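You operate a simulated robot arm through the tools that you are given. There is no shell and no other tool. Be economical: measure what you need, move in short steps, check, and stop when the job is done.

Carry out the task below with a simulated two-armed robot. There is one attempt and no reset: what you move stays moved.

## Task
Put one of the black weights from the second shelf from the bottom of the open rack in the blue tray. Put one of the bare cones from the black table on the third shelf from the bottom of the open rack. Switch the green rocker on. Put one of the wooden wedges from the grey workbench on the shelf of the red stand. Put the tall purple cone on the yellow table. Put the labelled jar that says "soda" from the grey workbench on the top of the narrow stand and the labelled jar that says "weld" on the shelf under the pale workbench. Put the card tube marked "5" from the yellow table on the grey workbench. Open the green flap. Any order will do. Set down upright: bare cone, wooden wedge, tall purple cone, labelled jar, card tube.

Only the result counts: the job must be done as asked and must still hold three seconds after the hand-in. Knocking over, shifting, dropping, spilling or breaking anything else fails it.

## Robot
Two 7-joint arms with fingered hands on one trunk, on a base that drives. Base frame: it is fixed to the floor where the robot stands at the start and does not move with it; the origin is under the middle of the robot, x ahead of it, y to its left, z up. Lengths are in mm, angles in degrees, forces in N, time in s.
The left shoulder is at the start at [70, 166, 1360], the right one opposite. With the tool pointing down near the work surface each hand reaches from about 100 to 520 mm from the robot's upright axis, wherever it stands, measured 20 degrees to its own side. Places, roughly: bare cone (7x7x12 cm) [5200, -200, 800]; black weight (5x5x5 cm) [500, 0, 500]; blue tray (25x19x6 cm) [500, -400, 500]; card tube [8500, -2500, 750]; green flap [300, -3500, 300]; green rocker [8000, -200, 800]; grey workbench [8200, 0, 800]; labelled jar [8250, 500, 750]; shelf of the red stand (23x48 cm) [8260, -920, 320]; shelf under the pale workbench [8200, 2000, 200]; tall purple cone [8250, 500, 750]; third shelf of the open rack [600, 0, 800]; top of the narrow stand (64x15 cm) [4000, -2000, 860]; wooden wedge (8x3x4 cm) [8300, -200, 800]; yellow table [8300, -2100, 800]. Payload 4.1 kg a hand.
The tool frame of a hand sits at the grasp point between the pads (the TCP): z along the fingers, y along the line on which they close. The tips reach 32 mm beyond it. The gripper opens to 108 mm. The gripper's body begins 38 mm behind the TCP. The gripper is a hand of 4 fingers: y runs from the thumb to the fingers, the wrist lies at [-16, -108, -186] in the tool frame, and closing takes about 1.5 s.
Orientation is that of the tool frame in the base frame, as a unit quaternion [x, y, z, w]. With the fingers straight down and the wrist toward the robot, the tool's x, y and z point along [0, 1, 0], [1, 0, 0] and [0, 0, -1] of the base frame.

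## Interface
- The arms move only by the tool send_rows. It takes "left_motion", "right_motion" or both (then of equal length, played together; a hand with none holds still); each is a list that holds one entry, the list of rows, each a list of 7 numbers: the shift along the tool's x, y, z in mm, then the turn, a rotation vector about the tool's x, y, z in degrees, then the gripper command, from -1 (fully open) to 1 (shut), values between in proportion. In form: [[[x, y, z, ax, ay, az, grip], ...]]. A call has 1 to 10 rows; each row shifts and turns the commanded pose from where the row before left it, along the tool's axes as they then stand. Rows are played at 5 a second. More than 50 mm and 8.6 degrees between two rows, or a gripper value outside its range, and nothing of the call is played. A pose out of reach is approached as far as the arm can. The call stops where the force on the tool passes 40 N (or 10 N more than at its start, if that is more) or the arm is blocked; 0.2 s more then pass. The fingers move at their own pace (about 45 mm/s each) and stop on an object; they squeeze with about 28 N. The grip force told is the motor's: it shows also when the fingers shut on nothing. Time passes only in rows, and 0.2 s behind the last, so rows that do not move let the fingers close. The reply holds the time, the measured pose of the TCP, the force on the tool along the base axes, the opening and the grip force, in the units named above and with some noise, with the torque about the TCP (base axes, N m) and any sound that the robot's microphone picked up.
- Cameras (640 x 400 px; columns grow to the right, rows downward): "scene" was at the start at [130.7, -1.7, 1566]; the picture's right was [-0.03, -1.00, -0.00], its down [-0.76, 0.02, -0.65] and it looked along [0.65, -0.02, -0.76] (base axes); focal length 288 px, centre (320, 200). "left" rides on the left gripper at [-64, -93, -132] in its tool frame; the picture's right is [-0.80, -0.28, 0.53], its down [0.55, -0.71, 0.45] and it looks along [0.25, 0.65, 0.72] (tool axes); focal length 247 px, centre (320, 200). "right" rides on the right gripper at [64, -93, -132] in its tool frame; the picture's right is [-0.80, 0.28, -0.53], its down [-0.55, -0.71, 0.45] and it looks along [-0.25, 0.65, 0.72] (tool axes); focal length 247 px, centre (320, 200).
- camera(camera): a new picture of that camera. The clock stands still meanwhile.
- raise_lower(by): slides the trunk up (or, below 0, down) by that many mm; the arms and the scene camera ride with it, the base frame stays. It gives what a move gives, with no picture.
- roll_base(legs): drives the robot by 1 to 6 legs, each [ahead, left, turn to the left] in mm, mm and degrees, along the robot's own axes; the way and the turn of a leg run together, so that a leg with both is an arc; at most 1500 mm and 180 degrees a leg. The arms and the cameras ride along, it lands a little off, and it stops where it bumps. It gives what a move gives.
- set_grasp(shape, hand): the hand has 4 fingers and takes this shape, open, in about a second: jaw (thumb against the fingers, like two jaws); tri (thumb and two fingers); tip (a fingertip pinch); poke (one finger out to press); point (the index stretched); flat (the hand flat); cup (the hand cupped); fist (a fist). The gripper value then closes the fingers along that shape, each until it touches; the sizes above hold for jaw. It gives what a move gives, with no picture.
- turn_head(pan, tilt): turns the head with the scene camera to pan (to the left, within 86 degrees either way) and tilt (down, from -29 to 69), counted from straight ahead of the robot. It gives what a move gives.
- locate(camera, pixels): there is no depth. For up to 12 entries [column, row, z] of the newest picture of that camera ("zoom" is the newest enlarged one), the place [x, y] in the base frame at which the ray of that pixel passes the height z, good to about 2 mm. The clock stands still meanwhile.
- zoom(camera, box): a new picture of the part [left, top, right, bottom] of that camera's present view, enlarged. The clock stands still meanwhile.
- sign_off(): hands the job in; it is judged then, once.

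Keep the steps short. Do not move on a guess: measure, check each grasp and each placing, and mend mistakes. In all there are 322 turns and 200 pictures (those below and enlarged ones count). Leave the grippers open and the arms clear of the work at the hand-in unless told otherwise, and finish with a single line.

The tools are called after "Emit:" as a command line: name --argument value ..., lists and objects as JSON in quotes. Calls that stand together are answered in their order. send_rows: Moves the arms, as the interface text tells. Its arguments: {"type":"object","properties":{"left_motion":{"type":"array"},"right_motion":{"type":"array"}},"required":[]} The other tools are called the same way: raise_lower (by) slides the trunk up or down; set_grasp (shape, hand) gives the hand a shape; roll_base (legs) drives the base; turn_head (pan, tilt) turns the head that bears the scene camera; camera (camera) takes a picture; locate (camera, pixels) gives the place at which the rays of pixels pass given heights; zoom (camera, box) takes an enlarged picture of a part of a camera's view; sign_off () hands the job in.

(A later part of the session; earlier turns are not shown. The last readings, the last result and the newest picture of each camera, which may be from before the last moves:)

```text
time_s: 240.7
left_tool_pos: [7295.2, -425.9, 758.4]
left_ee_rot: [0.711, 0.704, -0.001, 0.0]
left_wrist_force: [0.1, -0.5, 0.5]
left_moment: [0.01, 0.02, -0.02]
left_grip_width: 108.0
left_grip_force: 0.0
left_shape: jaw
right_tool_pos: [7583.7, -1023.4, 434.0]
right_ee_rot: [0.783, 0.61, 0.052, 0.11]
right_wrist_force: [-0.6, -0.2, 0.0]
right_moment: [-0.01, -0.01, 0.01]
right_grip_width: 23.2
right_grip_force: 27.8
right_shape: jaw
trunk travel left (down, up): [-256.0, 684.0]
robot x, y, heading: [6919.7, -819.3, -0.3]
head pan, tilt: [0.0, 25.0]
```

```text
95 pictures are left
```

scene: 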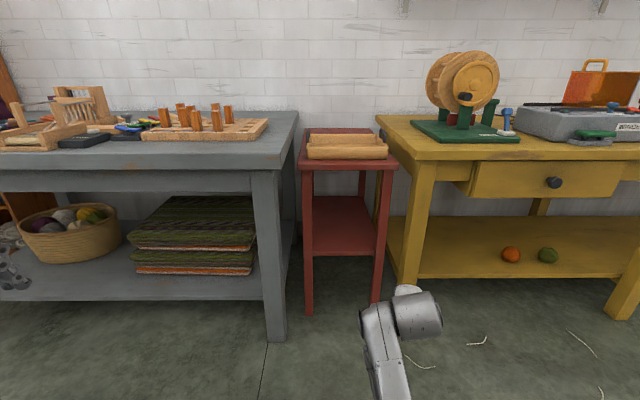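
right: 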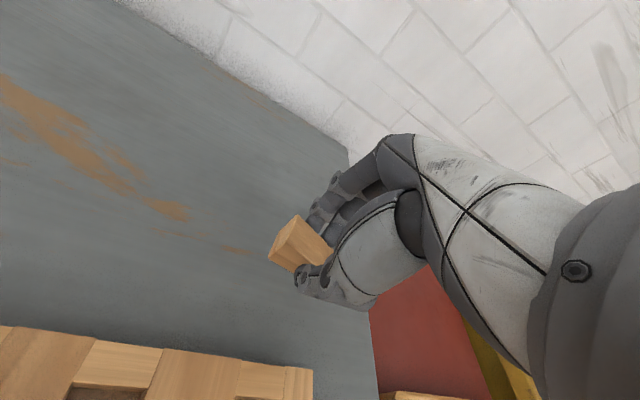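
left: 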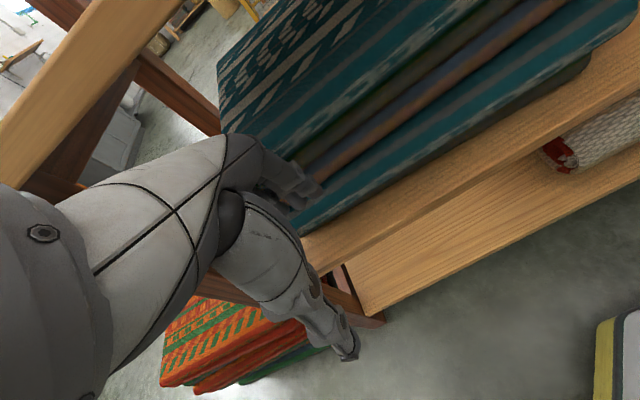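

The arm met its own limit and tilted slightly. Undo the tilt and reach out a bit; also check the shelf height with this lower view.

Emit:
send_rows --right_motion '[[[22, 25, 5, 0, 0, 0, 1], [22, 25, 5, 0, 3.1, 0, 1]]]'

Emit:
zoom --camera "scene" --box '[290, 120, 410, 320]'

Emit:
locate --camera "zoom" --pixels '[[235, 265, 320], [235, 265, 300], [395, 265, 320], [240, 155, 320], [220, 97, 680], [220, 97, 700]]'

```text
time_s: 241.2
left_tool_pos: [7296.4, -425.7, 759.0]
left_ee_rot: [0.711, 0.703, -0.001, 0.0]
left_wrist_force: [0.2, 0.1, 0.1]
left_moment: [0.0, 0.0, 0.01]
left_grip_width: 107.9
left_grip_force: 0.1
left_shape: jaw
right_tool_pos: [7642.0, -991.0, 431.8]
right_ee_rot: [0.78, 0.614, 0.073, 0.091]
right_wrist_force: [-0.7, -0.4, -1.2]
right_moment: [0.03, -0.03, -0.01]
right_grip_width: 22.9
right_grip_force: 28.1
right_shape: jaw
trunk travel left (down, up): [-256.0, 684.0]
robot x, y, heading: [6916.2, -815.7, -0.3]
head pan, tilt: [0.0, 25.0]
```

```text
2.00 times, centred on (350, 220) of scene
```

zoom: 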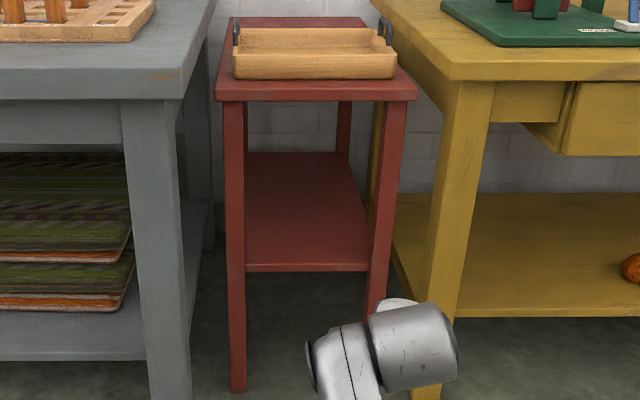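

```text
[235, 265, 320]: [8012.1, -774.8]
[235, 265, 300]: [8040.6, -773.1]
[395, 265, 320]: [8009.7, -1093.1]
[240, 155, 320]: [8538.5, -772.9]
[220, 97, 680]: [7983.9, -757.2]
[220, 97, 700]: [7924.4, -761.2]
```

Shelf runs y −799…−1039 behind a front edge x≈8010. First raise the left hand clear of the bench edge, lower the right hand 30 mm, then drive in part-way.

Emit:
send_rows --left_motion '[[[0, 0, -40, 0, 0, 0, -1], [0, 0, -40, 0, 0, 0, -1], [0, 0, -40, 0, 0, 0, -1], [0, 0, -40, 0, 0, 0, -1], [0, 0, -40, 0, 0, 0, -1]]]' --right_motion '[[[0, -1.4, 7.9, 0, 0, 0, 1], [0, -1.4, 7.9, 0, 0, 0, 1], [0, -1.4, 7.9, 0, 0, 0, 1], [0, -1.4, 7.9, 0, 0, 0, 1], [0, 0, 0, 0, 0, 0, 1]]]'

Emit:
roll_base --legs '[[0, 86, 0], [340, 0, 0.3]]'

Emit:
camera --camera "scene"

Emit:
camera --camera "right"

```text
time_s: 242.4
left_tool_pos: [7295.1, -424.8, 961.1]
left_ee_rot: [0.711, 0.703, -0.001, 0.0]
left_wrist_force: [-0.1, -0.4, -0.2]
left_moment: [-0.01, 0.0, 0.06]
left_grip_width: 108.1
left_grip_force: 0.1
left_shape: jaw
right_tool_pos: [7645.7, -995.4, 403.1]
right_ee_rot: [0.781, 0.614, 0.073, 0.095]
right_wrist_force: [0.8, -0.6, -0.7]
right_moment: [0.02, -0.02, 0.0]
right_grip_width: 23.0
right_grip_force: 27.9
right_shape: jaw
trunk travel left (down, up): [-256.0, 684.0]
robot x, y, heading: [6915.1, -818.9, -0.3]
head pan, tilt: [0.0, 25.0]
```

```text
time_s: 245.3
left_tool_pos: [7628.4, -338.2, 959.5]
left_ee_rot: [0.709, 0.705, -0.002, 0.001]
left_wrist_force: [0.0, -0.6, 0.5]
left_moment: [0.03, -0.01, 0.0]
left_grip_width: 107.8
left_grip_force: 0.1
left_shape: jaw
right_tool_pos: [7980.3, -908.7, 401.9]
right_ee_rot: [0.779, 0.616, 0.072, 0.094]
right_wrist_force: [-0.1, 0.4, -0.7]
right_moment: [0.02, 0.04, -0.01]
right_grip_width: 22.9
right_grip_force: 27.8
right_shape: jaw
trunk travel left (down, up): [-256.0, 684.0]
robot x, y, heading: [7254.2, -732.6, -0.3]
head pan, tilt: [0.0, 25.0]
```

```text
93 pictures are left
```

scene: 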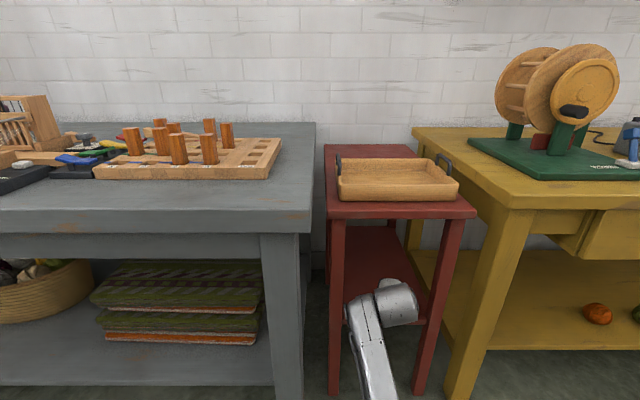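

```text
92 pictures are left
```

right: 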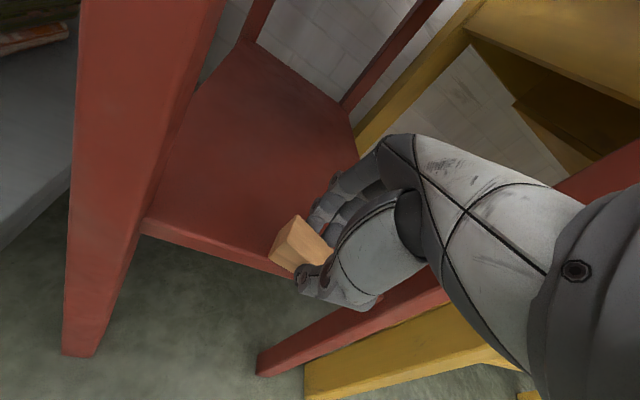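

The wedge is lined up between the legs. Drive 105 mm in.

Emit:
roll_base --legs '[[105, 0, 0]]'

Emit:
camera --camera "right"

```text
time_s: 246.5
left_tool_pos: [7733.4, -338.2, 958.1]
left_ee_rot: [0.709, 0.705, -0.001, 0.001]
left_wrist_force: [0.5, 0.1, 0.7]
left_moment: [0.0, 0.0, -0.01]
left_grip_width: 107.8
left_grip_force: 0.0
left_shape: jaw
right_tool_pos: [8085.6, -909.6, 402.8]
right_ee_rot: [0.781, 0.613, 0.071, 0.094]
right_wrist_force: [-0.3, 0.1, -1.0]
right_moment: [0.0, -0.02, -0.01]
right_grip_width: 23.0
right_grip_force: 27.9
right_shape: jaw
trunk travel left (down, up): [-256.0, 684.0]
robot x, y, heading: [7356.2, -732.9, -0.4]
head pan, tilt: [0.0, 25.0]
```

```text
91 pictures are left
```

right: 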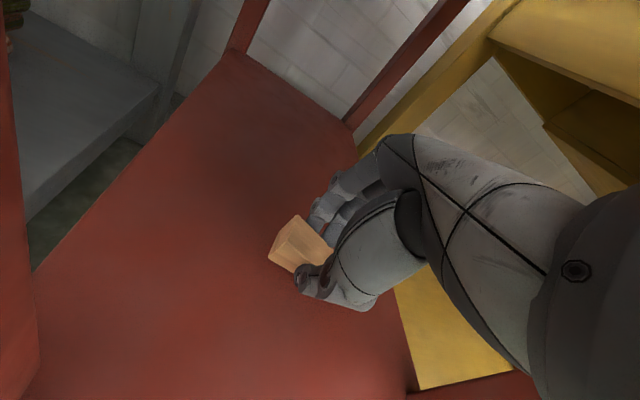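

Over the shelf. Undo the last 3° of pitch and descend slowly until contact.

Emit:
send_rows --right_motion '[[[0, 0, 0, 2.9, 0, 0, 1], [0, -1.8, 9.8, 0, 0, 0, 1], [0, -1.8, 9.8, 0, 0, 0, 1], [0, -0.9, 4.9, 0, 0, 0, 1]]]'

```text
time_s: 247.5
left_tool_pos: [7731.4, -338.1, 959.6]
left_ee_rot: [0.71, 0.704, -0.001, 0.0]
left_wrist_force: [0.2, -0.1, 0.2]
left_moment: [-0.03, 0.04, 0.02]
left_grip_width: 107.9
left_grip_force: 0.0
left_shape: jaw
right_tool_pos: [8085.8, -912.0, 378.9]
right_ee_rot: [0.784, 0.614, 0.057, 0.077]
right_wrist_force: [0.3, 0.1, -0.7]
right_moment: [0.02, -0.02, -0.02]
right_grip_width: 23.1
right_grip_force: 28.6
right_shape: jaw
trunk travel left (down, up): [-256.0, 684.0]
robot x, y, heading: [7357.9, -736.0, -0.5]
head pan, tilt: [0.0, 25.0]
```

Emit:
send_rows --right_motion '[[[0, -0.9, 4.9, 0, 0, 0, 1], [0, -0.7, 3.9, 0, 0, 0, 1], [0, -0.7, 3.9, 0, 0, 0, 1]]]'

```text
time_s: 248.3
left_tool_pos: [7732.2, -338.5, 961.1]
left_ee_rot: [0.709, 0.705, -0.002, 0.001]
left_wrist_force: [0.2, 0.5, 0.3]
left_moment: [-0.02, 0.02, -0.03]
left_grip_width: 108.2
left_grip_force: 0.1
left_shape: jaw
right_tool_pos: [8087.7, -915.4, 369.4]
right_ee_rot: [0.782, 0.615, 0.057, 0.083]
right_wrist_force: [-0.5, 3.9, 13.4]
right_moment: [0.02, 0.15, 0.04]
right_grip_width: 24.2
right_grip_force: 27.5
right_shape: jaw
trunk travel left (down, up): [-256.0, 684.0]
robot x, y, heading: [7357.5, -732.7, 0.0]
head pan, tilt: [0.0, 25.0]
```

Contact at 13 N. Open the fingers and rise.

Emit:
send_rows --right_motion '[[[0, 0, 0, 0, 0, 0, -0.2], [0, 0, 0, 0, 0, 0, -0.2], [0, 0, 0, 0, 0, 0, -0.2], [0, 0, 0, 0, 0, 0, -0.2], [0, 3, -20, 0, 0, 0, -0.2], [0, 4, -22, 0, 0, 0, -0.2]]]'

Emit:
camera --camera "right"

```text
time_s: 249.7
left_tool_pos: [7733.1, -338.5, 958.1]
left_ee_rot: [0.709, 0.705, -0.001, 0.0]
left_wrist_force: [-0.2, 0.4, -0.1]
left_moment: [0.0, 0.03, -0.02]
left_grip_width: 107.6
left_grip_force: 0.0
left_shape: jaw
right_tool_pos: [8083.7, -920.1, 404.4]
right_ee_rot: [0.783, 0.614, 0.052, 0.08]
right_wrist_force: [0.6, -0.6, 0.2]
right_moment: [0.01, 0.02, 0.01]
right_grip_width: 64.4
right_grip_force: 0.1
right_shape: jaw
trunk travel left (down, up): [-256.0, 684.0]
robot x, y, heading: [7356.9, -736.0, -0.2]
head pan, tilt: [0.0, 25.0]
```

```text
90 pictures are left
```

right: 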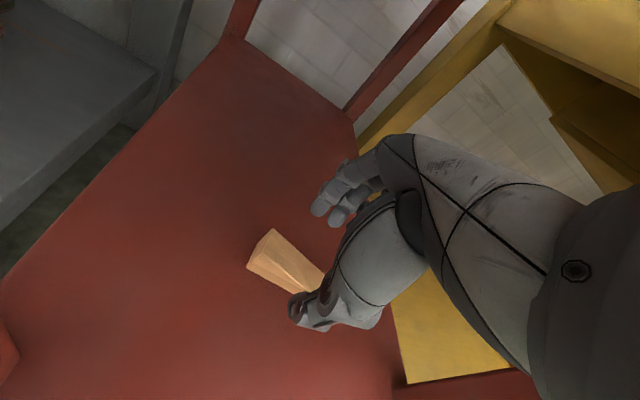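

The wedge stands properly on the red shelf. Back out, raise the trunk and go to the left part of the grey bench for the purple cone.

Emit:
roll_base --legs '[[-450, 0, 0], [0, 1020, 0]]'

Emit:
raise_lower --by 400

Emit:
turn_head --pan 0 --tilt 35

Emit:
camera --camera "scene"

```text
time_s: 257.3
left_tool_pos: [7295.1, 679.8, 959.9]
left_ee_rot: [0.711, 0.703, -0.001, 0.001]
left_wrist_force: [-0.4, -0.7, 0.3]
left_moment: [0.0, -0.01, 0.01]
left_grip_width: 107.8
left_grip_force: 0.0
left_shape: jaw
right_tool_pos: [7644.8, 97.0, 407.0]
right_ee_rot: [0.786, 0.611, 0.052, 0.081]
right_wrist_force: [-0.3, 0.6, -0.1]
right_moment: [0.0, 0.03, -0.02]
right_grip_width: 64.4
right_grip_force: 0.1
right_shape: jaw
trunk travel left (down, up): [-256.0, 684.0]
robot x, y, heading: [6918.3, 292.8, -0.6]
head pan, tilt: [0.0, 25.0]
```

```text
time_s: 261.1
left_tool_pos: [7295.1, 680.9, 1359.0]
left_ee_rot: [0.712, 0.702, -0.001, -0.001]
left_wrist_force: [-0.9, 0.8, 0.0]
left_moment: [-0.03, -0.03, -0.02]
left_grip_width: 107.8
left_grip_force: 0.0
left_shape: jaw
right_tool_pos: [7644.1, 96.2, 805.0]
right_ee_rot: [0.787, 0.609, 0.053, 0.081]
right_wrist_force: [-0.3, -1.2, 0.5]
right_moment: [-0.03, -0.03, 0.03]
right_grip_width: 64.4
right_grip_force: 0.0
right_shape: jaw
trunk travel left (down, up): [-656.0, 284.0]
robot x, y, heading: [6918.7, 286.9, -1.0]
head pan, tilt: [0.0, 25.0]
```

```text
time_s: 261.8
left_tool_pos: [7295.6, 679.4, 1360.4]
left_ee_rot: [0.712, 0.702, -0.002, 0.0]
left_wrist_force: [0.4, 0.7, -1.7]
left_moment: [-0.01, 0.02, -0.04]
left_grip_width: 107.9
left_grip_force: 0.0
left_shape: jaw
right_tool_pos: [7643.9, 95.3, 806.8]
right_ee_rot: [0.786, 0.61, 0.053, 0.081]
right_wrist_force: [-1.0, 0.1, 0.2]
right_moment: [0.0, 0.01, 0.01]
right_grip_width: 64.5
right_grip_force: 0.2
right_shape: jaw
trunk travel left (down, up): [-656.0, 284.0]
robot x, y, heading: [6916.2, 286.5, -0.7]
head pan, tilt: [0.0, 35.0]
```

```text
89 pictures are left
```

scene: 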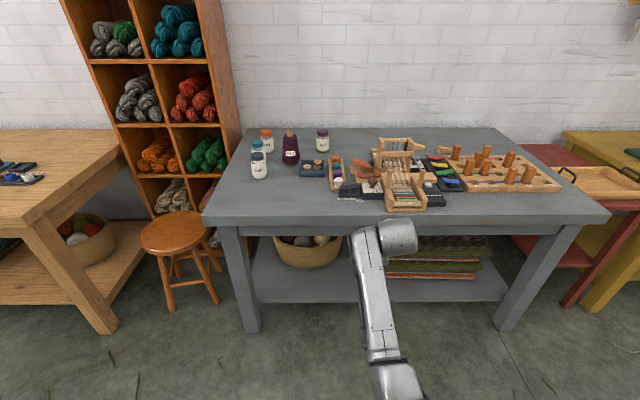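

Zoom on the jars and the purple cone and locate their bases at z=783.

Emit:
zoom --camera "scene" --box '[230, 110, 350, 190]'

```text
5.00 times, centred on (290, 150) of scene
```

zoom: 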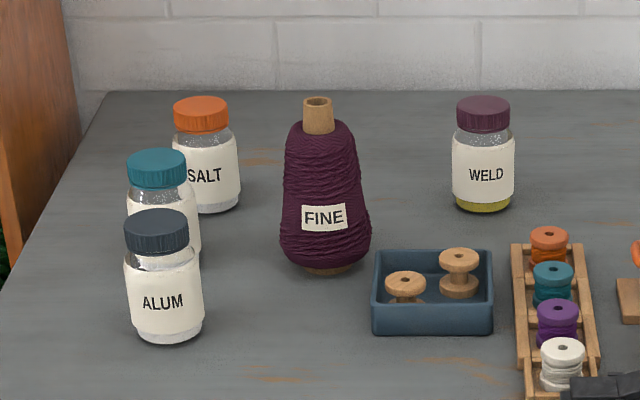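

Emit:
locate --camera "zoom" --pixels '[[327, 275, 783], [318, 100, 950], [318, 100, 970], [483, 212, 783], [483, 100, 880], [165, 343, 783], [280, 255, 800], [371, 245, 800], [452, 200, 790], [513, 200, 790], [385, 335, 783], [165, 200, 783]]'

```text
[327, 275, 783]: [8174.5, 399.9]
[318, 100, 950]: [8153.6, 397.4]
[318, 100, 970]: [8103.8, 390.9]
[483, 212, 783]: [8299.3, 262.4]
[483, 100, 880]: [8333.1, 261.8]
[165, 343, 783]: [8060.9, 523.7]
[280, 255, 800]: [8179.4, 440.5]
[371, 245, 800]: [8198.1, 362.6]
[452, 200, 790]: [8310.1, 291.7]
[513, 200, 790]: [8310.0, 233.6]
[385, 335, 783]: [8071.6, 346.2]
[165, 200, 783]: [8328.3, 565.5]
```

Purple cone: centre ≈(8212,402), about 80 mm wide at the base, top z≈927. Weld: centre ≈(8328,263). Raise and retract the right hand, then drive up to the bench.

Emit:
send_rows --right_motion '[[[-4.7, -14, -39, 0, 0, 0, -1], [-4.7, -14, -39, 0, 0, 0, -1], [-4.7, -14, -39, 0, 0, 0, -1], [-4.7, -14, -39, 0, 0, 0, -1], [-4.7, -14, -39, 0, 0, 0, -1], [-4.7, -14, -39, 0, 0, 0, -1], [-4.7, -14, -39, 0, 0, 0, -1]]]'

Emit:
roll_base --legs '[[548, -36, 0.8]]'

Emit:
send_rows --left_motion '[[[-30, 32, 22, 0, 0, 0, -1], [-30, 32, 22, 0, 0, 0, -1], [-30, 32, 22, 0, 0, 0, -1], [-30, 32, 22, 0, 0, 0, -1], [-30, 32, 22, 0, 0, 0, -1], [-30, 32, 22, 0, 0, 0, -1], [-30, 32, 22, 0, 0, 0, -1], [-30, 32, 22, 0, 0, 0, -1]]]'

```text
time_s: 263.6
left_tool_pos: [7295.0, 679.6, 1360.0]
left_ee_rot: [0.712, 0.702, -0.002, 0.0]
left_wrist_force: [0.1, -0.6, -0.4]
left_moment: [0.02, 0.02, -0.02]
left_grip_width: 107.9
left_grip_force: 0.0
left_shape: jaw
right_tool_pos: [7500.0, 57.2, 1060.2]
right_ee_rot: [0.807, 0.577, 0.033, 0.122]
right_wrist_force: [0.5, -0.1, 0.4]
right_moment: [-0.01, 0.0, 0.01]
right_grip_width: 107.8
right_grip_force: 0.0
right_shape: jaw
trunk travel left (down, up): [-656.0, 284.0]
robot x, y, heading: [6919.8, 291.1, -0.7]
head pan, tilt: [0.0, 35.0]
stopped in row 7 (right hand): the arm was blocked; the commanded pose is now the measured one
```

```text
time_s: 266.8
left_tool_pos: [7839.9, 650.4, 1359.6]
left_ee_rot: [0.705, 0.709, -0.001, 0.0]
left_wrist_force: [-0.2, 0.3, 0.0]
left_moment: [0.0, 0.0, -0.01]
left_grip_width: 107.9
left_grip_force: 0.1
left_shape: jaw
right_tool_pos: [8055.5, 32.7, 1061.7]
right_ee_rot: [0.8, 0.586, 0.032, 0.122]
right_wrist_force: [-0.1, -0.7, 0.0]
right_moment: [-0.01, 0.02, -0.01]
right_grip_width: 107.8
right_grip_force: 0.1
right_shape: jaw
trunk travel left (down, up): [-656.0, 284.0]
robot x, y, heading: [7467.4, 250.1, 0.8]
head pan, tilt: [0.0, 35.0]
```

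```text
time_s: 268.6
left_tool_pos: [8066.0, 441.0, 1199.6]
left_ee_rot: [0.704, 0.71, -0.001, 0.002]
left_wrist_force: [-0.5, 0.0, 0.0]
left_moment: [0.01, -0.01, 0.0]
left_grip_width: 108.0
left_grip_force: 0.2
left_shape: jaw
left hand out of reach, approached as far as the arm can: row 8
right_tool_pos: [8055.3, 32.2, 1061.2]
right_ee_rot: [0.8, 0.586, 0.033, 0.123]
right_wrist_force: [-0.7, 0.7, -0.4]
right_moment: [-0.02, 0.0, 0.03]
right_grip_width: 107.5
right_grip_force: 0.0
right_shape: jaw
trunk travel left (down, up): [-656.0, 284.0]
robot x, y, heading: [7464.4, 252.0, 0.4]
head pan, tilt: [0.0, 35.0]
```

Emit:
send_rows --left_motion '[[[0, 0, 42, 0, 0, 0, -1], [0, 0, 42, 0, 0, 0, -1], [0, 0, 42, 0, 0, 0, -1], [0, 0, 42, 0, 0, 0, -1], [0, 0, 38, 0, 0, 0, -1], [-10, 36.5, 0, 0, 0, 0, -1], [-10, 36.5, 0, 0, 0, 0, -1], [-10, 36.5, 0, 0, 0, 0, -1], [-10, 36.5, 0, 0, 0, 0, -1]]]'

Emit:
camera --camera "left"

```text
time_s: 270.6
left_tool_pos: [8109.8, 500.8, 1047.2]
left_ee_rot: [0.705, 0.709, -0.002, 0.0]
left_wrist_force: [0.3, -0.1, -0.9]
left_moment: [-0.01, -0.01, -0.01]
left_grip_width: 107.8
left_grip_force: 0.0
left_shape: jaw
left hand out of reach, approached as far as the arm can: row 3, 4, 5, 6, 7, 8, 9
right_tool_pos: [8055.6, 32.4, 1061.2]
right_ee_rot: [0.801, 0.585, 0.033, 0.123]
right_wrist_force: [-0.1, -0.9, 1.0]
right_moment: [0.01, -0.01, 0.01]
right_grip_width: 107.9
right_grip_force: 0.1
right_shape: jaw
trunk travel left (down, up): [-656.0, 284.0]
robot x, y, heading: [7473.6, 254.6, 0.6]
head pan, tilt: [0.0, 35.0]
```

```text
87 pictures are left
```

left: 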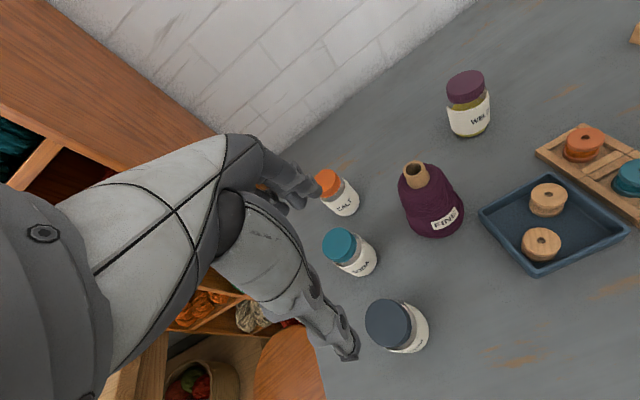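

The left arm isn't following well at this height. Lower it straight by 75 mm, then move toward the cone.

Emit:
send_rows --left_motion '[[[0, 0, 25, 0, 0, 0, -1], [0, 0, 25, 0, 0, 0, -1], [0, 0, 25, 0, 0, 0, -1], [-25, 10, 0, 0, 0, 0, -1], [-25, 15, 0, 0, 0, 0, -1]]]'

```text
time_s: 271.8
left_tool_pos: [8084.3, 499.3, 1000.6]
left_ee_rot: [0.705, 0.709, -0.002, 0.0]
left_wrist_force: [-0.5, -0.1, -0.3]
left_moment: [0.01, 0.0, 0.0]
left_grip_width: 107.7
left_grip_force: 0.1
left_shape: jaw
left hand out of reach, approached as far as the arm can: row 1, 2, 3, 4, 5
right_tool_pos: [8056.1, 32.8, 1061.4]
right_ee_rot: [0.801, 0.585, 0.033, 0.123]
right_wrist_force: [0.6, 0.1, -0.3]
right_moment: [0.03, 0.03, -0.01]
right_grip_width: 107.8
right_grip_force: 0.1
right_shape: jaw
trunk travel left (down, up): [-656.0, 284.0]
robot x, y, heading: [7472.7, 255.7, 0.6]
head pan, tilt: [0.0, 35.0]
```

Emit:
turn_head --pan 35 --tilt 25

Emit:
camera --camera "scene"

```text
time_s: 272.8
left_tool_pos: [8084.9, 500.6, 1001.8]
left_ee_rot: [0.705, 0.709, -0.002, 0.0]
left_wrist_force: [-0.1, 0.0, 0.0]
left_moment: [0.02, 0.03, 0.01]
left_grip_width: 107.9
left_grip_force: 0.0
left_shape: jaw
right_tool_pos: [8054.8, 32.0, 1060.4]
right_ee_rot: [0.801, 0.585, 0.033, 0.124]
right_wrist_force: [0.7, -0.4, 0.2]
right_moment: [0.01, 0.01, -0.02]
right_grip_width: 107.8
right_grip_force: 0.0
right_shape: jaw
trunk travel left (down, up): [-656.0, 284.0]
robot x, y, heading: [7471.6, 251.5, 0.3]
head pan, tilt: [35.0, 25.0]
```

```text
86 pictures are left
```

scene: 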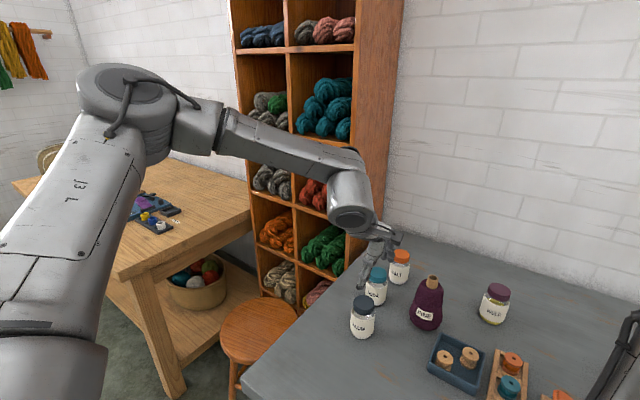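

The left elbow is jammed high. I'll use the right arm: retract the left one, and square up the right hand's orientation.

Emit:
send_rows --left_motion '[[[-6, -33, -28, 0, 0, 0, -1], [-6, -33, -28, 0, 0, 0, -1], [-6, -33, -28, 0, 0, 0, -1], [-6, -33, -28, 0, 0, 0, -1], [-6, -33, -28, 0, 0, 0, -1], [-6, -33, -28, 0, 0, 0, -1], [0, 0, 0, 0, 0, 0, -1]]]' --right_motion '[[[0, 0, 0, 0, 0, -8.5, -1], [0, 0, 0, 0, 0, -8.5, -1], [0, 0, 0, 0, 4.6, 0, -1], [0, 0, 0, 0, 4.6, 0, -1], [0, 0, 0, 5.8, 0, 0, -1], [0, 0, 0, 5.7, 0, 0, -1], [0, 0, 0, 0, 0, 0, -1]]]'

```text
time_s: 274.6
left_tool_pos: [7889.0, 463.2, 1170.4]
left_ee_rot: [0.706, 0.708, -0.001, 0.0]
left_wrist_force: [-0.2, 0.1, -0.5]
left_moment: [0.01, 0.02, 0.02]
left_grip_width: 108.0
left_grip_force: 0.0
left_shape: jaw
right_tool_pos: [8076.3, -2.6, 1066.0]
right_ee_rot: [0.722, 0.692, -0.002, 0.016]
right_wrist_force: [-0.9, -0.6, 0.7]
right_moment: [0.0, -0.03, 0.02]
right_grip_width: 107.8
right_grip_force: 0.1
right_shape: jaw
right hand out of reach, approached as far as the arm can: row 5, 6
trunk travel left (down, up): [-656.0, 284.0]
robot x, y, heading: [7467.4, 251.9, 0.5]
head pan, tilt: [35.0, 25.0]
stopped in row 7 (right hand): the arm was blocked; the commanded pose is now the measured one
```

At this height the straight-down hand is near its limits. Raise the trunk 150 and shift the robot left 300 so that the right arm serves the cone.

Emit:
raise_lower --by 150

Emit:
roll_base --legs '[[0, 300, -0.5]]'

Emit:
send_rows --right_motion '[[[0, 0, 45, 0, 0, 0, -1], [0, 0, 45, 0, 0, 0, -1], [0, 0, 45, 0, 0, 0, -1], [0, 0, 45, 0, 0, 0, -1], [0, 0, 45, 0, 0, 0, -1]]]'

```text
time_s: 276.4
left_tool_pos: [7887.7, 462.7, 1320.0]
left_ee_rot: [0.705, 0.709, -0.001, 0.001]
left_wrist_force: [-0.2, -0.5, 0.1]
left_moment: [0.01, 0.0, 0.01]
left_grip_width: 107.7
left_grip_force: 0.1
left_shape: jaw
right_tool_pos: [8075.9, -1.6, 1215.9]
right_ee_rot: [0.721, 0.693, -0.003, 0.015]
right_wrist_force: [1.0, 0.3, -0.8]
right_moment: [-0.01, -0.03, 0.01]
right_grip_width: 107.8
right_grip_force: 0.0
right_shape: jaw
trunk travel left (down, up): [-806.0, 134.0]
robot x, y, heading: [7470.9, 253.2, 0.6]
head pan, tilt: [35.0, 25.0]
```

```text
time_s: 278.4
left_tool_pos: [7889.9, 753.4, 1319.4]
left_ee_rot: [0.71, 0.705, -0.001, -0.001]
left_wrist_force: [-0.6, -0.1, 0.2]
left_moment: [0.02, -0.03, 0.02]
left_grip_width: 108.1
left_grip_force: 0.1
left_shape: jaw
right_tool_pos: [8072.4, 285.8, 1214.8]
right_ee_rot: [0.726, 0.688, -0.003, 0.014]
right_wrist_force: [0.9, 0.6, -1.0]
right_moment: [-0.01, 0.02, -0.03]
right_grip_width: 108.1
right_grip_force: 0.0
right_shape: jaw
trunk travel left (down, up): [-806.0, 134.0]
robot x, y, heading: [7470.0, 548.4, -0.1]
head pan, tilt: [35.0, 25.0]
```

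```text
time_s: 279.4
left_tool_pos: [7890.2, 752.7, 1321.1]
left_ee_rot: [0.709, 0.705, -0.001, 0.0]
left_wrist_force: [-0.3, -0.5, 0.0]
left_moment: [0.05, 0.01, -0.03]
left_grip_width: 108.0
left_grip_force: 0.1
left_shape: jaw
right_tool_pos: [8080.6, 208.9, 1072.2]
right_ee_rot: [0.755, 0.652, -0.021, 0.066]
right_wrist_force: [-0.4, 0.5, -0.2]
right_moment: [-0.01, -0.02, -0.02]
right_grip_width: 107.8
right_grip_force: 0.0
right_shape: jaw
trunk travel left (down, up): [-806.0, 134.0]
robot x, y, heading: [7468.4, 545.6, -0.4]
head pan, tilt: [35.0, 25.0]
stopped in row 5 (right hand): the arm was blocked; the commanded pose is now the measured one
```

The right arm is stuck in a bad posture. Look at it.

Emit:
turn_head --pan -30 --tilt 30

Emit:
camera --camera "scene"

```text
time_s: 280.8
left_tool_pos: [7889.8, 754.6, 1321.1]
left_ee_rot: [0.71, 0.704, -0.001, 0.0]
left_wrist_force: [-0.2, 0.1, -0.6]
left_moment: [0.0, 0.03, 0.01]
left_grip_width: 107.9
left_grip_force: 0.0
left_shape: jaw
right_tool_pos: [8081.6, 210.1, 1071.8]
right_ee_rot: [0.754, 0.653, -0.02, 0.066]
right_wrist_force: [0.2, 0.4, -1.0]
right_moment: [0.03, 0.0, 0.0]
right_grip_width: 107.8
right_grip_force: 0.0
right_shape: jaw
trunk travel left (down, up): [-806.0, 134.0]
robot x, y, heading: [7464.1, 547.4, -0.1]
head pan, tilt: [-30.0, 30.0]
```

```text
85 pictures are left
```

scene: 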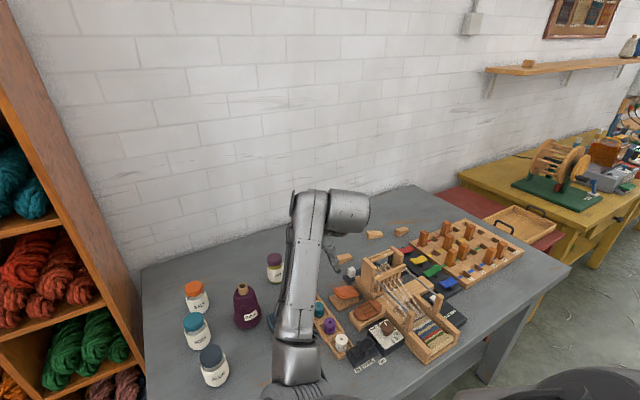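

The right elbow hangs low near the bench edge. Back away, then square the hand and stretch the arm out in the open before coming back in.

Emit:
roll_base --legs '[[-430, 0, 0]]'

Emit:
send_rows --right_motion '[[[0, 30, 0, 0, 0, -8, -1], [0, 30, 0, 0, 7.2, 0, -1], [10, 30, 10, 3.2, 0, 0, -1], [20, 30, 15, 0, 0, 0, -1], [30, 30, 20, 0, 0, 0, -1], [30, 0, 20, 0, 0, 0, -1], [30, 0, 20, 0, 0, 0, -1]]]'

Emit:
camera --camera "scene"

```text
time_s: 283.4
left_tool_pos: [7466.4, 756.1, 1319.7]
left_ee_rot: [0.708, 0.706, -0.001, 0.0]
left_wrist_force: [-0.4, 0.0, 0.3]
left_moment: [-0.02, 0.03, -0.01]
left_grip_width: 107.7
left_grip_force: 0.0
left_shape: jaw
right_tool_pos: [7659.7, 213.8, 1070.1]
right_ee_rot: [0.753, 0.655, -0.022, 0.064]
right_wrist_force: [0.4, -0.5, 0.1]
right_moment: [0.0, 0.0, -0.01]
right_grip_width: 107.5
right_grip_force: 0.1
right_shape: jaw
trunk travel left (down, up): [-806.0, 134.0]
robot x, y, heading: [7045.2, 546.0, 0.2]
head pan, tilt: [-30.0, 30.0]
```

```text
time_s: 285.0
left_tool_pos: [7466.3, 757.8, 1320.3]
left_ee_rot: [0.709, 0.706, -0.002, 0.0]
left_wrist_force: [-0.1, -0.1, 0.0]
left_moment: [0.0, 0.01, -0.01]
left_grip_width: 108.0
left_grip_force: 0.1
left_shape: jaw
right_tool_pos: [7809.1, 329.5, 989.6]
right_ee_rot: [0.706, 0.709, -0.001, 0.0]
right_wrist_force: [0.7, -0.6, -0.4]
right_moment: [-0.02, 0.01, -0.02]
right_grip_width: 107.8
right_grip_force: 0.1
right_shape: jaw
trunk travel left (down, up): [-806.0, 134.0]
robot x, y, heading: [7049.6, 550.2, 0.1]
head pan, tilt: [-30.0, 30.0]
```

```text
84 pictures are left
```

scene: 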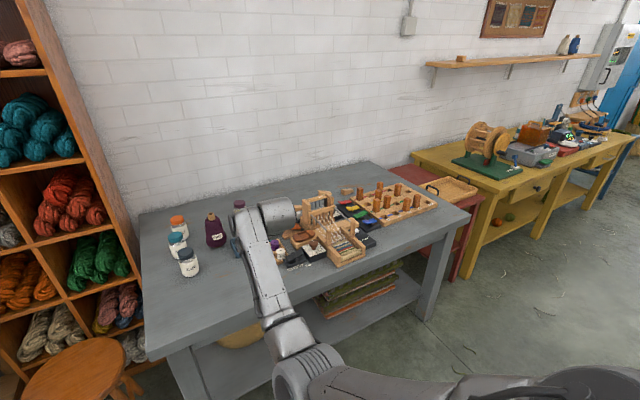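

Arm stretched and squared: TCP rel (760,-220), z 990. Drive so the hand comes over the cone.

Emit:
roll_base --legs '[[403, 72, 0]]'

Emit:
camera --camera "right"

```text
time_s: 287.5
left_tool_pos: [7873.0, 827.2, 1321.0]
left_ee_rot: [0.708, 0.707, -0.001, 0.0]
left_wrist_force: [-0.4, -1.2, -0.5]
left_moment: [-0.01, -0.03, 0.0]
left_grip_width: 108.0
left_grip_force: 0.0
left_shape: jaw
right_tool_pos: [8217.0, 401.8, 988.5]
right_ee_rot: [0.705, 0.709, 0.0, 0.0]
right_wrist_force: [0.7, -0.3, 0.3]
right_moment: [0.0, -0.01, 0.05]
right_grip_width: 107.9
right_grip_force: 0.1
right_shape: jaw
trunk travel left (down, up): [-806.0, 134.0]
robot x, y, heading: [7454.9, 617.8, 0.2]
head pan, tilt: [-30.0, 30.0]
```

```text
83 pictures are left
```

right: 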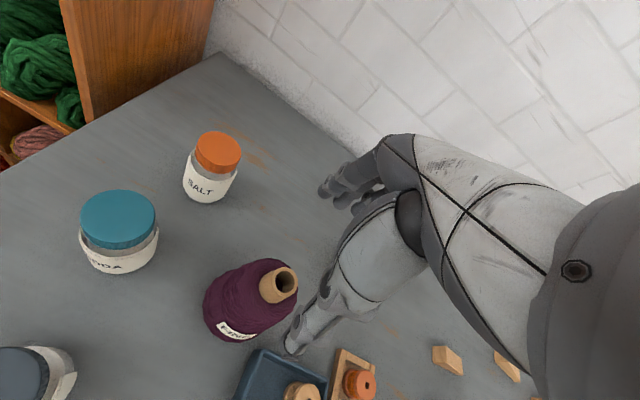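

Emit:
locate --camera "right" --pixels '[[283, 280, 925], [283, 280, 935], [118, 205, 885], [118, 205, 875], [100, 262, 783], [215, 152, 885], [215, 190, 790]]'

```text
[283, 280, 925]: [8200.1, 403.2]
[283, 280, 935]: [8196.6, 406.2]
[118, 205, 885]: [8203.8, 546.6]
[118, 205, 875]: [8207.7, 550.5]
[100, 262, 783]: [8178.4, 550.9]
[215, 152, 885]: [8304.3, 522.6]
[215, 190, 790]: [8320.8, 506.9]
```

Cone axis at (8199,404); soda lid at (8205,549). Shift 17 mm back, then descend 126 mm around the cone.

Emit:
send_rows --right_motion '[[[2, -17, 0, 0, 0, 0, -1], [0, 0, 42, 0, 0, 0, -1], [0, 0, 42, 0, 0, 0, -1], [0, 0, 42, 0, 0, 0, -1]]]'

Emit:
camera --camera "right"

```text
time_s: 288.5
left_tool_pos: [7871.6, 827.4, 1320.9]
left_ee_rot: [0.707, 0.707, 0.0, 0.0]
left_wrist_force: [-1.0, -0.8, 0.0]
left_moment: [0.03, -0.02, 0.01]
left_grip_width: 107.9
left_grip_force: 0.1
left_shape: jaw
right_tool_pos: [8199.2, 403.4, 867.0]
right_ee_rot: [0.705, 0.709, 0.0, 0.001]
right_wrist_force: [1.2, -0.7, 6.5]
right_moment: [0.07, 0.01, 0.0]
right_grip_width: 107.6
right_grip_force: 0.0
right_shape: jaw
trunk travel left (down, up): [-806.0, 134.0]
robot x, y, heading: [7455.6, 616.0, 0.1]
head pan, tilt: [-30.0, 30.0]
```

```text
82 pictures are left
```

right: 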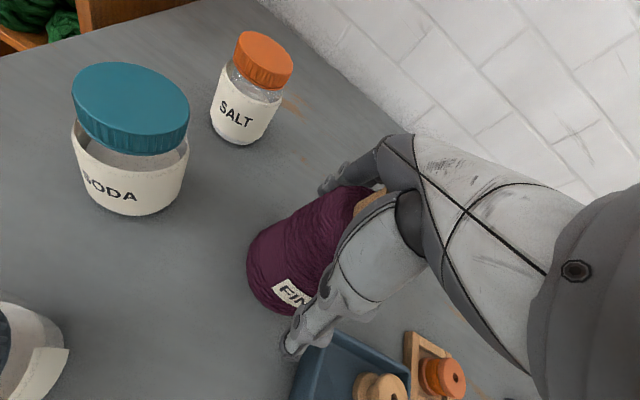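

The palm touches the cone's tip (6.5 N). Raise 22 mm and close there.

Emit:
send_rows --right_motion '[[[0, 0, -22, 0, 0, 0, -1], [0, 0, 0, 0, 0, 0, 1], [0, 0, 0, 0, 0, 0, 1], [0, 0, 0, 0, 0, 0, 1], [0, 0, 0, 0, 0, 0, 1], [0, 0, 0, 0, 0, 0, 1], [0, 0, 0, 0, 0, 0, 1]]]'

Emit:
send_rows --right_motion '[[[0, 0, -25, 0, 0, 0, 1], [0, 0, -25, 0, 0, 0, 1]]]'

Emit:
camera --camera "right"

```text
time_s: 290.1
left_tool_pos: [7874.2, 827.6, 1319.9]
left_ee_rot: [0.708, 0.706, -0.001, 0.001]
left_wrist_force: [0.2, 0.3, 0.1]
left_moment: [-0.01, -0.01, 0.03]
left_grip_width: 107.8
left_grip_force: 0.1
left_shape: jaw
right_tool_pos: [8200.2, 402.1, 886.8]
right_ee_rot: [0.704, 0.71, 0.0, -0.002]
right_wrist_force: [-0.5, -0.3, 0.0]
right_moment: [0.02, 0.05, 0.0]
right_grip_width: 56.4
right_grip_force: 27.4
right_shape: jaw
trunk travel left (down, up): [-806.0, 134.0]
robot x, y, heading: [7454.7, 617.8, 0.4]
head pan, tilt: [-30.0, 30.0]
```

```text
time_s: 290.7
left_tool_pos: [7874.0, 828.1, 1319.7]
left_ee_rot: [0.708, 0.706, -0.001, 0.0]
left_wrist_force: [0.3, 0.9, -1.1]
left_moment: [-0.01, -0.03, -0.03]
left_grip_width: 107.9
left_grip_force: 0.0
left_shape: jaw
right_tool_pos: [8199.7, 403.2, 936.8]
right_ee_rot: [0.704, 0.71, -0.001, -0.001]
right_wrist_force: [-0.2, -0.4, -2.5]
right_moment: [0.02, 0.03, 0.03]
right_grip_width: 56.6
right_grip_force: 27.9
right_shape: jaw
trunk travel left (down, up): [-806.0, 134.0]
robot x, y, heading: [7453.1, 615.9, 0.1]
head pan, tilt: [-30.0, 30.0]
```

```text
81 pictures are left
```

right: 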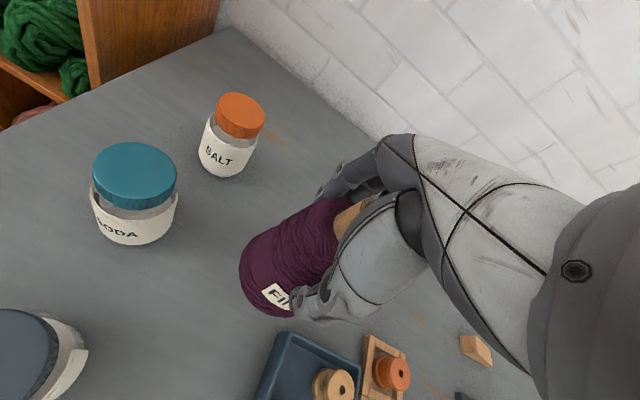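

Cone held (2.5 N). Raise it, back away and strafe right to the yellow table.

Emit:
send_rows --right_motion '[[[0, 0, -40, 0, 0, 0, 1], [0, 0, -40, 0, 0, 0, 1]]]'

Emit:
roll_base --legs '[[-500, 0, 0], [0, -1400, 0], [0, -1150, 0]]'

Emit:
turn_head --pan -5 --tilt 35

Emit:
camera --camera "scene"

```text
time_s: 291.3
left_tool_pos: [7872.8, 827.4, 1319.4]
left_ee_rot: [0.707, 0.707, -0.002, 0.0]
left_wrist_force: [1.4, -0.4, 0.8]
left_moment: [0.05, -0.01, 0.0]
left_grip_width: 108.0
left_grip_force: 0.0
left_shape: jaw
right_tool_pos: [8197.9, 404.8, 1018.2]
right_ee_rot: [0.706, 0.708, -0.001, -0.001]
right_wrist_force: [0.3, -0.7, -2.8]
right_moment: [0.01, -0.02, 0.01]
right_grip_width: 56.5
right_grip_force: 28.2
right_shape: jaw
trunk travel left (down, up): [-806.0, 134.0]
robot x, y, heading: [7458.4, 615.9, 0.0]
head pan, tilt: [-30.0, 30.0]
```

```text
time_s: 306.3
left_tool_pos: [7371.7, -1712.5, 1319.2]
left_ee_rot: [0.703, 0.712, -0.001, 0.001]
left_wrist_force: [0.1, -0.4, 0.0]
left_moment: [0.02, 0.0, 0.0]
left_grip_width: 108.0
left_grip_force: 0.0
left_shape: jaw
right_tool_pos: [7701.2, -2131.4, 1017.6]
right_ee_rot: [0.701, 0.713, -0.002, 0.0]
right_wrist_force: [-0.5, -0.4, -2.0]
right_moment: [-0.01, 0.03, 0.01]
right_grip_width: 56.7
right_grip_force: 28.1
right_shape: jaw
trunk travel left (down, up): [-806.0, 134.0]
robot x, y, heading: [6953.2, -1923.8, 0.6]
head pan, tilt: [-30.0, 30.0]
```

```text
time_s: 307.2
left_tool_pos: [7371.5, -1713.0, 1320.2]
left_ee_rot: [0.704, 0.71, -0.001, 0.0]
left_wrist_force: [0.9, 0.7, 0.1]
left_moment: [0.01, -0.01, -0.04]
left_grip_width: 107.8
left_grip_force: 0.0
left_shape: jaw
right_tool_pos: [7702.1, -2131.9, 1017.9]
right_ee_rot: [0.701, 0.714, -0.001, -0.002]
right_wrist_force: [0.5, 0.6, -3.1]
right_moment: [-0.03, 0.0, 0.03]
right_grip_width: 56.6
right_grip_force: 29.0
right_shape: jaw
trunk travel left (down, up): [-806.0, 134.0]
robot x, y, heading: [6953.3, -1927.2, 1.1]
head pan, tilt: [-5.0, 35.0]
```

```text
80 pictures are left
```

scene: 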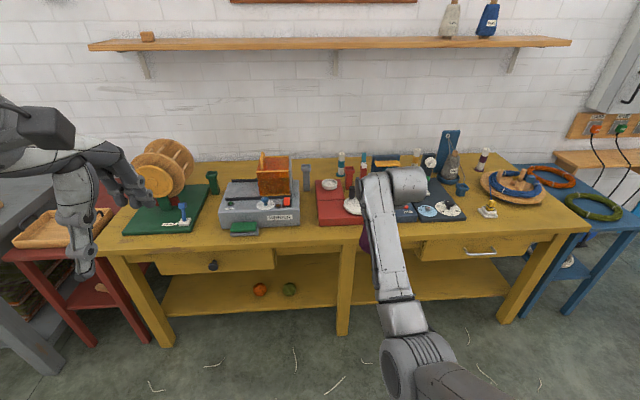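

Zoom in on the table to find the tube marked 5 and free space.

Emit:
zoom --camera "scene" --box '[290, 120, 540, 260]'

Emit:
zoom --camera "scene" --box '[100, 130, 330, 260]'

```text
2.56 times, centred on (415, 190) of scene
```

zoom: 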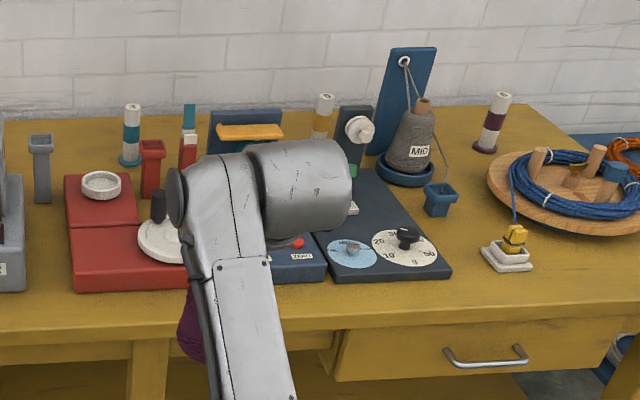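

```text
2.78 times, centred on (215, 195) of scene
```

zoom: 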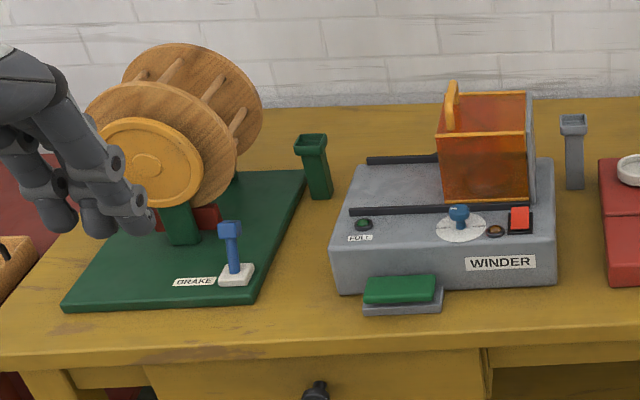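

Emit:
zoom --camera "scene" --box '[400, 135, 500, 195]'

Emit:
zoom --camera "scene" --box '[325, 135, 425, 195]'

Emit:
locate --camera "scene" --pixels '[[480, 171, 750], [480, 171, 800], [341, 175, 750], [341, 175, 800], [300, 249, 750], [300, 249, 800], [480, 238, 750], [480, 238, 800], [417, 165, 780]]'

```text
6.40 times, centred on (450, 165) of scene
```

zoom: 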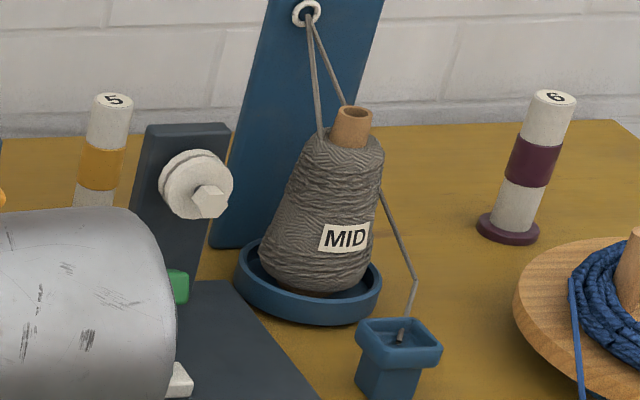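

```text
6.40 times, centred on (375, 165) of scene
```

zoom: 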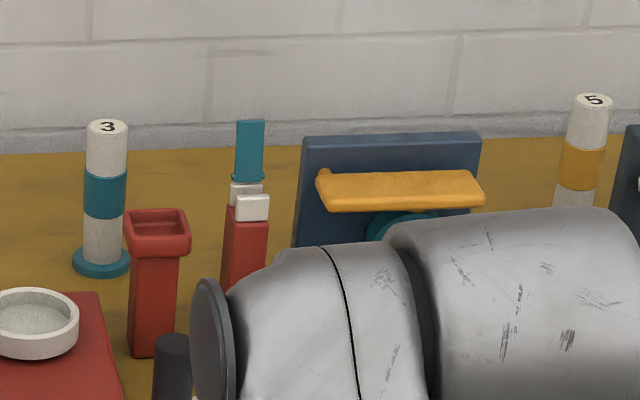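

```text
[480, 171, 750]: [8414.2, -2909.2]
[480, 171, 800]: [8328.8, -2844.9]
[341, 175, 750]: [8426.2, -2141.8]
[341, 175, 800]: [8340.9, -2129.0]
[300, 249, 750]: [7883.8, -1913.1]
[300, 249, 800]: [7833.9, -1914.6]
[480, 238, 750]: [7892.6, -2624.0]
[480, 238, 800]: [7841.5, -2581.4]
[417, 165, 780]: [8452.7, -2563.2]
```

Tube 5 (orange band) stands at about (8450,-2550). For the purple cone there's a free patch at scene (208,237), between the green board and the winder. Measure there at two heights, then drive nearer and repeat for the table height.

Emit:
locate --camera "scene" --pixels '[[222, 228.5, 750], [222, 228.5, 800], [192, 233, 750], [192, 233, 800], [208, 237, 780], [208, 249, 750], [208, 249, 800]]'

Emit:
roll_base --legs '[[350, 420, -1.1]]'

Emit:
turn_head --pan 0 --tilt 45

Emit:
camera --camera "scene"

```text
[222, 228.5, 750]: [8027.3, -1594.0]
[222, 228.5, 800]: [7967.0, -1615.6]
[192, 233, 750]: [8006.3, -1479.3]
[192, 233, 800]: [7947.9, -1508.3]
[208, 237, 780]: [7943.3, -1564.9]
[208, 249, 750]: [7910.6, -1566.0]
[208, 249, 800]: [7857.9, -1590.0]
```

```text
time_s: 310.3
left_tool_pos: [7713.7, -1294.0, 1319.7]
left_ee_rot: [0.707, 0.707, -0.002, 0.0]
left_wrist_force: [0.0, -0.2, 0.4]
left_moment: [0.0, 0.02, 0.0]
left_grip_width: 107.9
left_grip_force: 0.0
left_shape: jaw
right_tool_pos: [8038.6, -1716.0, 1018.4]
right_ee_rot: [0.705, 0.71, 0.0, -0.001]
right_wrist_force: [-0.7, 0.7, -3.1]
right_moment: [0.01, -0.01, -0.01]
right_grip_width: 56.4
right_grip_force: 27.7
right_shape: jaw
trunk travel left (down, up): [-806.0, 134.0]
robot x, y, heading: [7295.8, -1501.3, 0.5]
head pan, tilt: [-5.0, 35.0]
```

```text
time_s: 311.1
left_tool_pos: [7714.6, -1293.1, 1320.1]
left_ee_rot: [0.707, 0.707, -0.002, 0.0]
left_wrist_force: [0.7, -0.1, -0.4]
left_moment: [0.03, -0.01, 0.01]
left_grip_width: 107.6
left_grip_force: 0.0
left_shape: jaw
right_tool_pos: [8039.9, -1715.7, 1016.9]
right_ee_rot: [0.704, 0.71, -0.001, 0.0]
right_wrist_force: [-0.4, -0.1, -3.2]
right_moment: [-0.05, 0.03, -0.02]
right_grip_width: 56.7
right_grip_force: 28.4
right_shape: jaw
trunk travel left (down, up): [-806.0, 134.0]
robot x, y, heading: [7293.3, -1503.1, 0.3]
head pan, tilt: [0.0, 45.0]
```

```text
75 pictures are left
```

scene: 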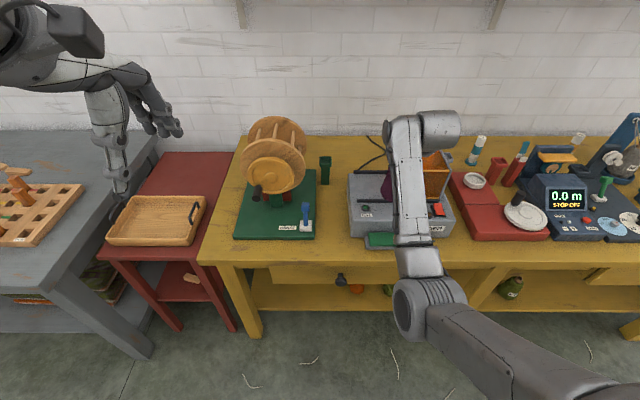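

Emit:
zoom --camera "scene" --box '[270, 190, 400, 280]'

```text
4.44 times, centred on (335, 235) of scene
```

zoom: 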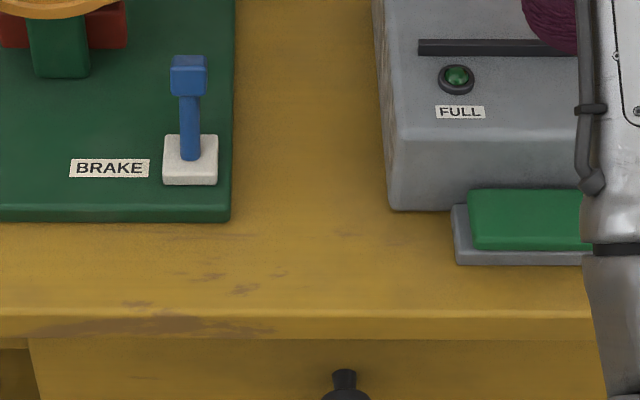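

Emit:
locate --camera "zoom" --pixels '[[395, 210, 750], [395, 210, 800], [231, 219, 750], [231, 219, 800], [325, 200, 783], [325, 318, 783], [325, 240, 783], [234, 100, 790], [380, 100, 783]]'

```text
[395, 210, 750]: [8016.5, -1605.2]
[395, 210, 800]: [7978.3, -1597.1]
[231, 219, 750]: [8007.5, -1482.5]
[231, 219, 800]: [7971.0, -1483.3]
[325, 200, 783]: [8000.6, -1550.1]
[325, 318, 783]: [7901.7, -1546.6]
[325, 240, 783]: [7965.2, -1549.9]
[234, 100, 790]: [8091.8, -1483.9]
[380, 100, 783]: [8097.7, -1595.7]
```

Table height ≈770; the gap between board (y −1483) and winder (y −1598) is 115 mm. I'll set the cone at (7970,-1541). Move the base back 68 and left 175.

Emit:
roll_base --legs '[[-68, 175, -0.3]]'

Emit:
send_rows --right_motion '[[[0, 0, 40, 0, 0, 0, 1], [0, 0, 40, 0, 0, 0, 1], [0, 0, 35, 0, 0, 0, 1]]]'

Emit:
camera --camera "right"

```text
time_s: 312.6
left_tool_pos: [7646.2, -1118.5, 1320.0]
left_ee_rot: [0.709, 0.705, -0.001, -0.001]
left_wrist_force: [0.5, 0.3, -0.2]
left_moment: [-0.01, 0.02, -0.05]
left_grip_width: 107.9
left_grip_force: 0.0
left_shape: jaw
right_tool_pos: [7968.7, -1540.9, 1016.5]
right_ee_rot: [0.706, 0.708, 0.0, -0.003]
right_wrist_force: [-0.4, -0.2, -3.0]
right_moment: [0.01, -0.01, 0.01]
right_grip_width: 56.3
right_grip_force: 28.0
right_shape: jaw
trunk travel left (down, up): [-806.0, 134.0]
robot x, y, heading: [7225.1, -1320.5, -0.0]
head pan, tilt: [0.0, 45.0]
```

```text
time_s: 313.4
left_tool_pos: [7645.9, -1115.2, 1320.1]
left_ee_rot: [0.709, 0.705, -0.002, 0.0]
left_wrist_force: [0.1, 0.1, 1.0]
left_moment: [-0.01, 0.02, -0.01]
left_grip_width: 108.2
left_grip_force: 0.1
left_shape: jaw
right_tool_pos: [7969.1, -1539.8, 901.0]
right_ee_rot: [0.706, 0.708, -0.001, -0.001]
right_wrist_force: [0.3, 0.1, -2.1]
right_moment: [0.02, 0.0, -0.02]
right_grip_width: 56.1
right_grip_force: 28.2
right_shape: jaw
trunk travel left (down, up): [-806.0, 134.0]
robot x, y, heading: [7223.8, -1327.4, -0.1]
head pan, tilt: [0.0, 45.0]
```

```text
73 pictures are left
```

right: 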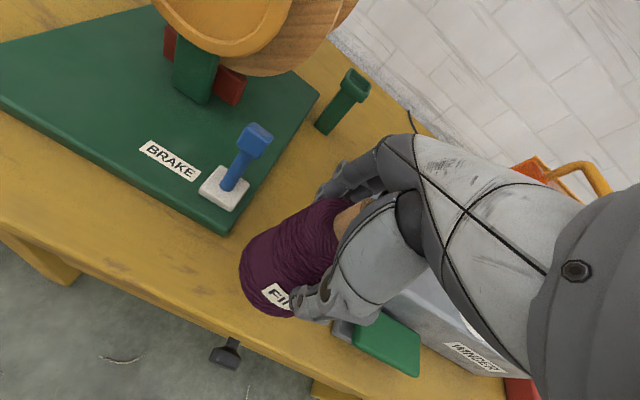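

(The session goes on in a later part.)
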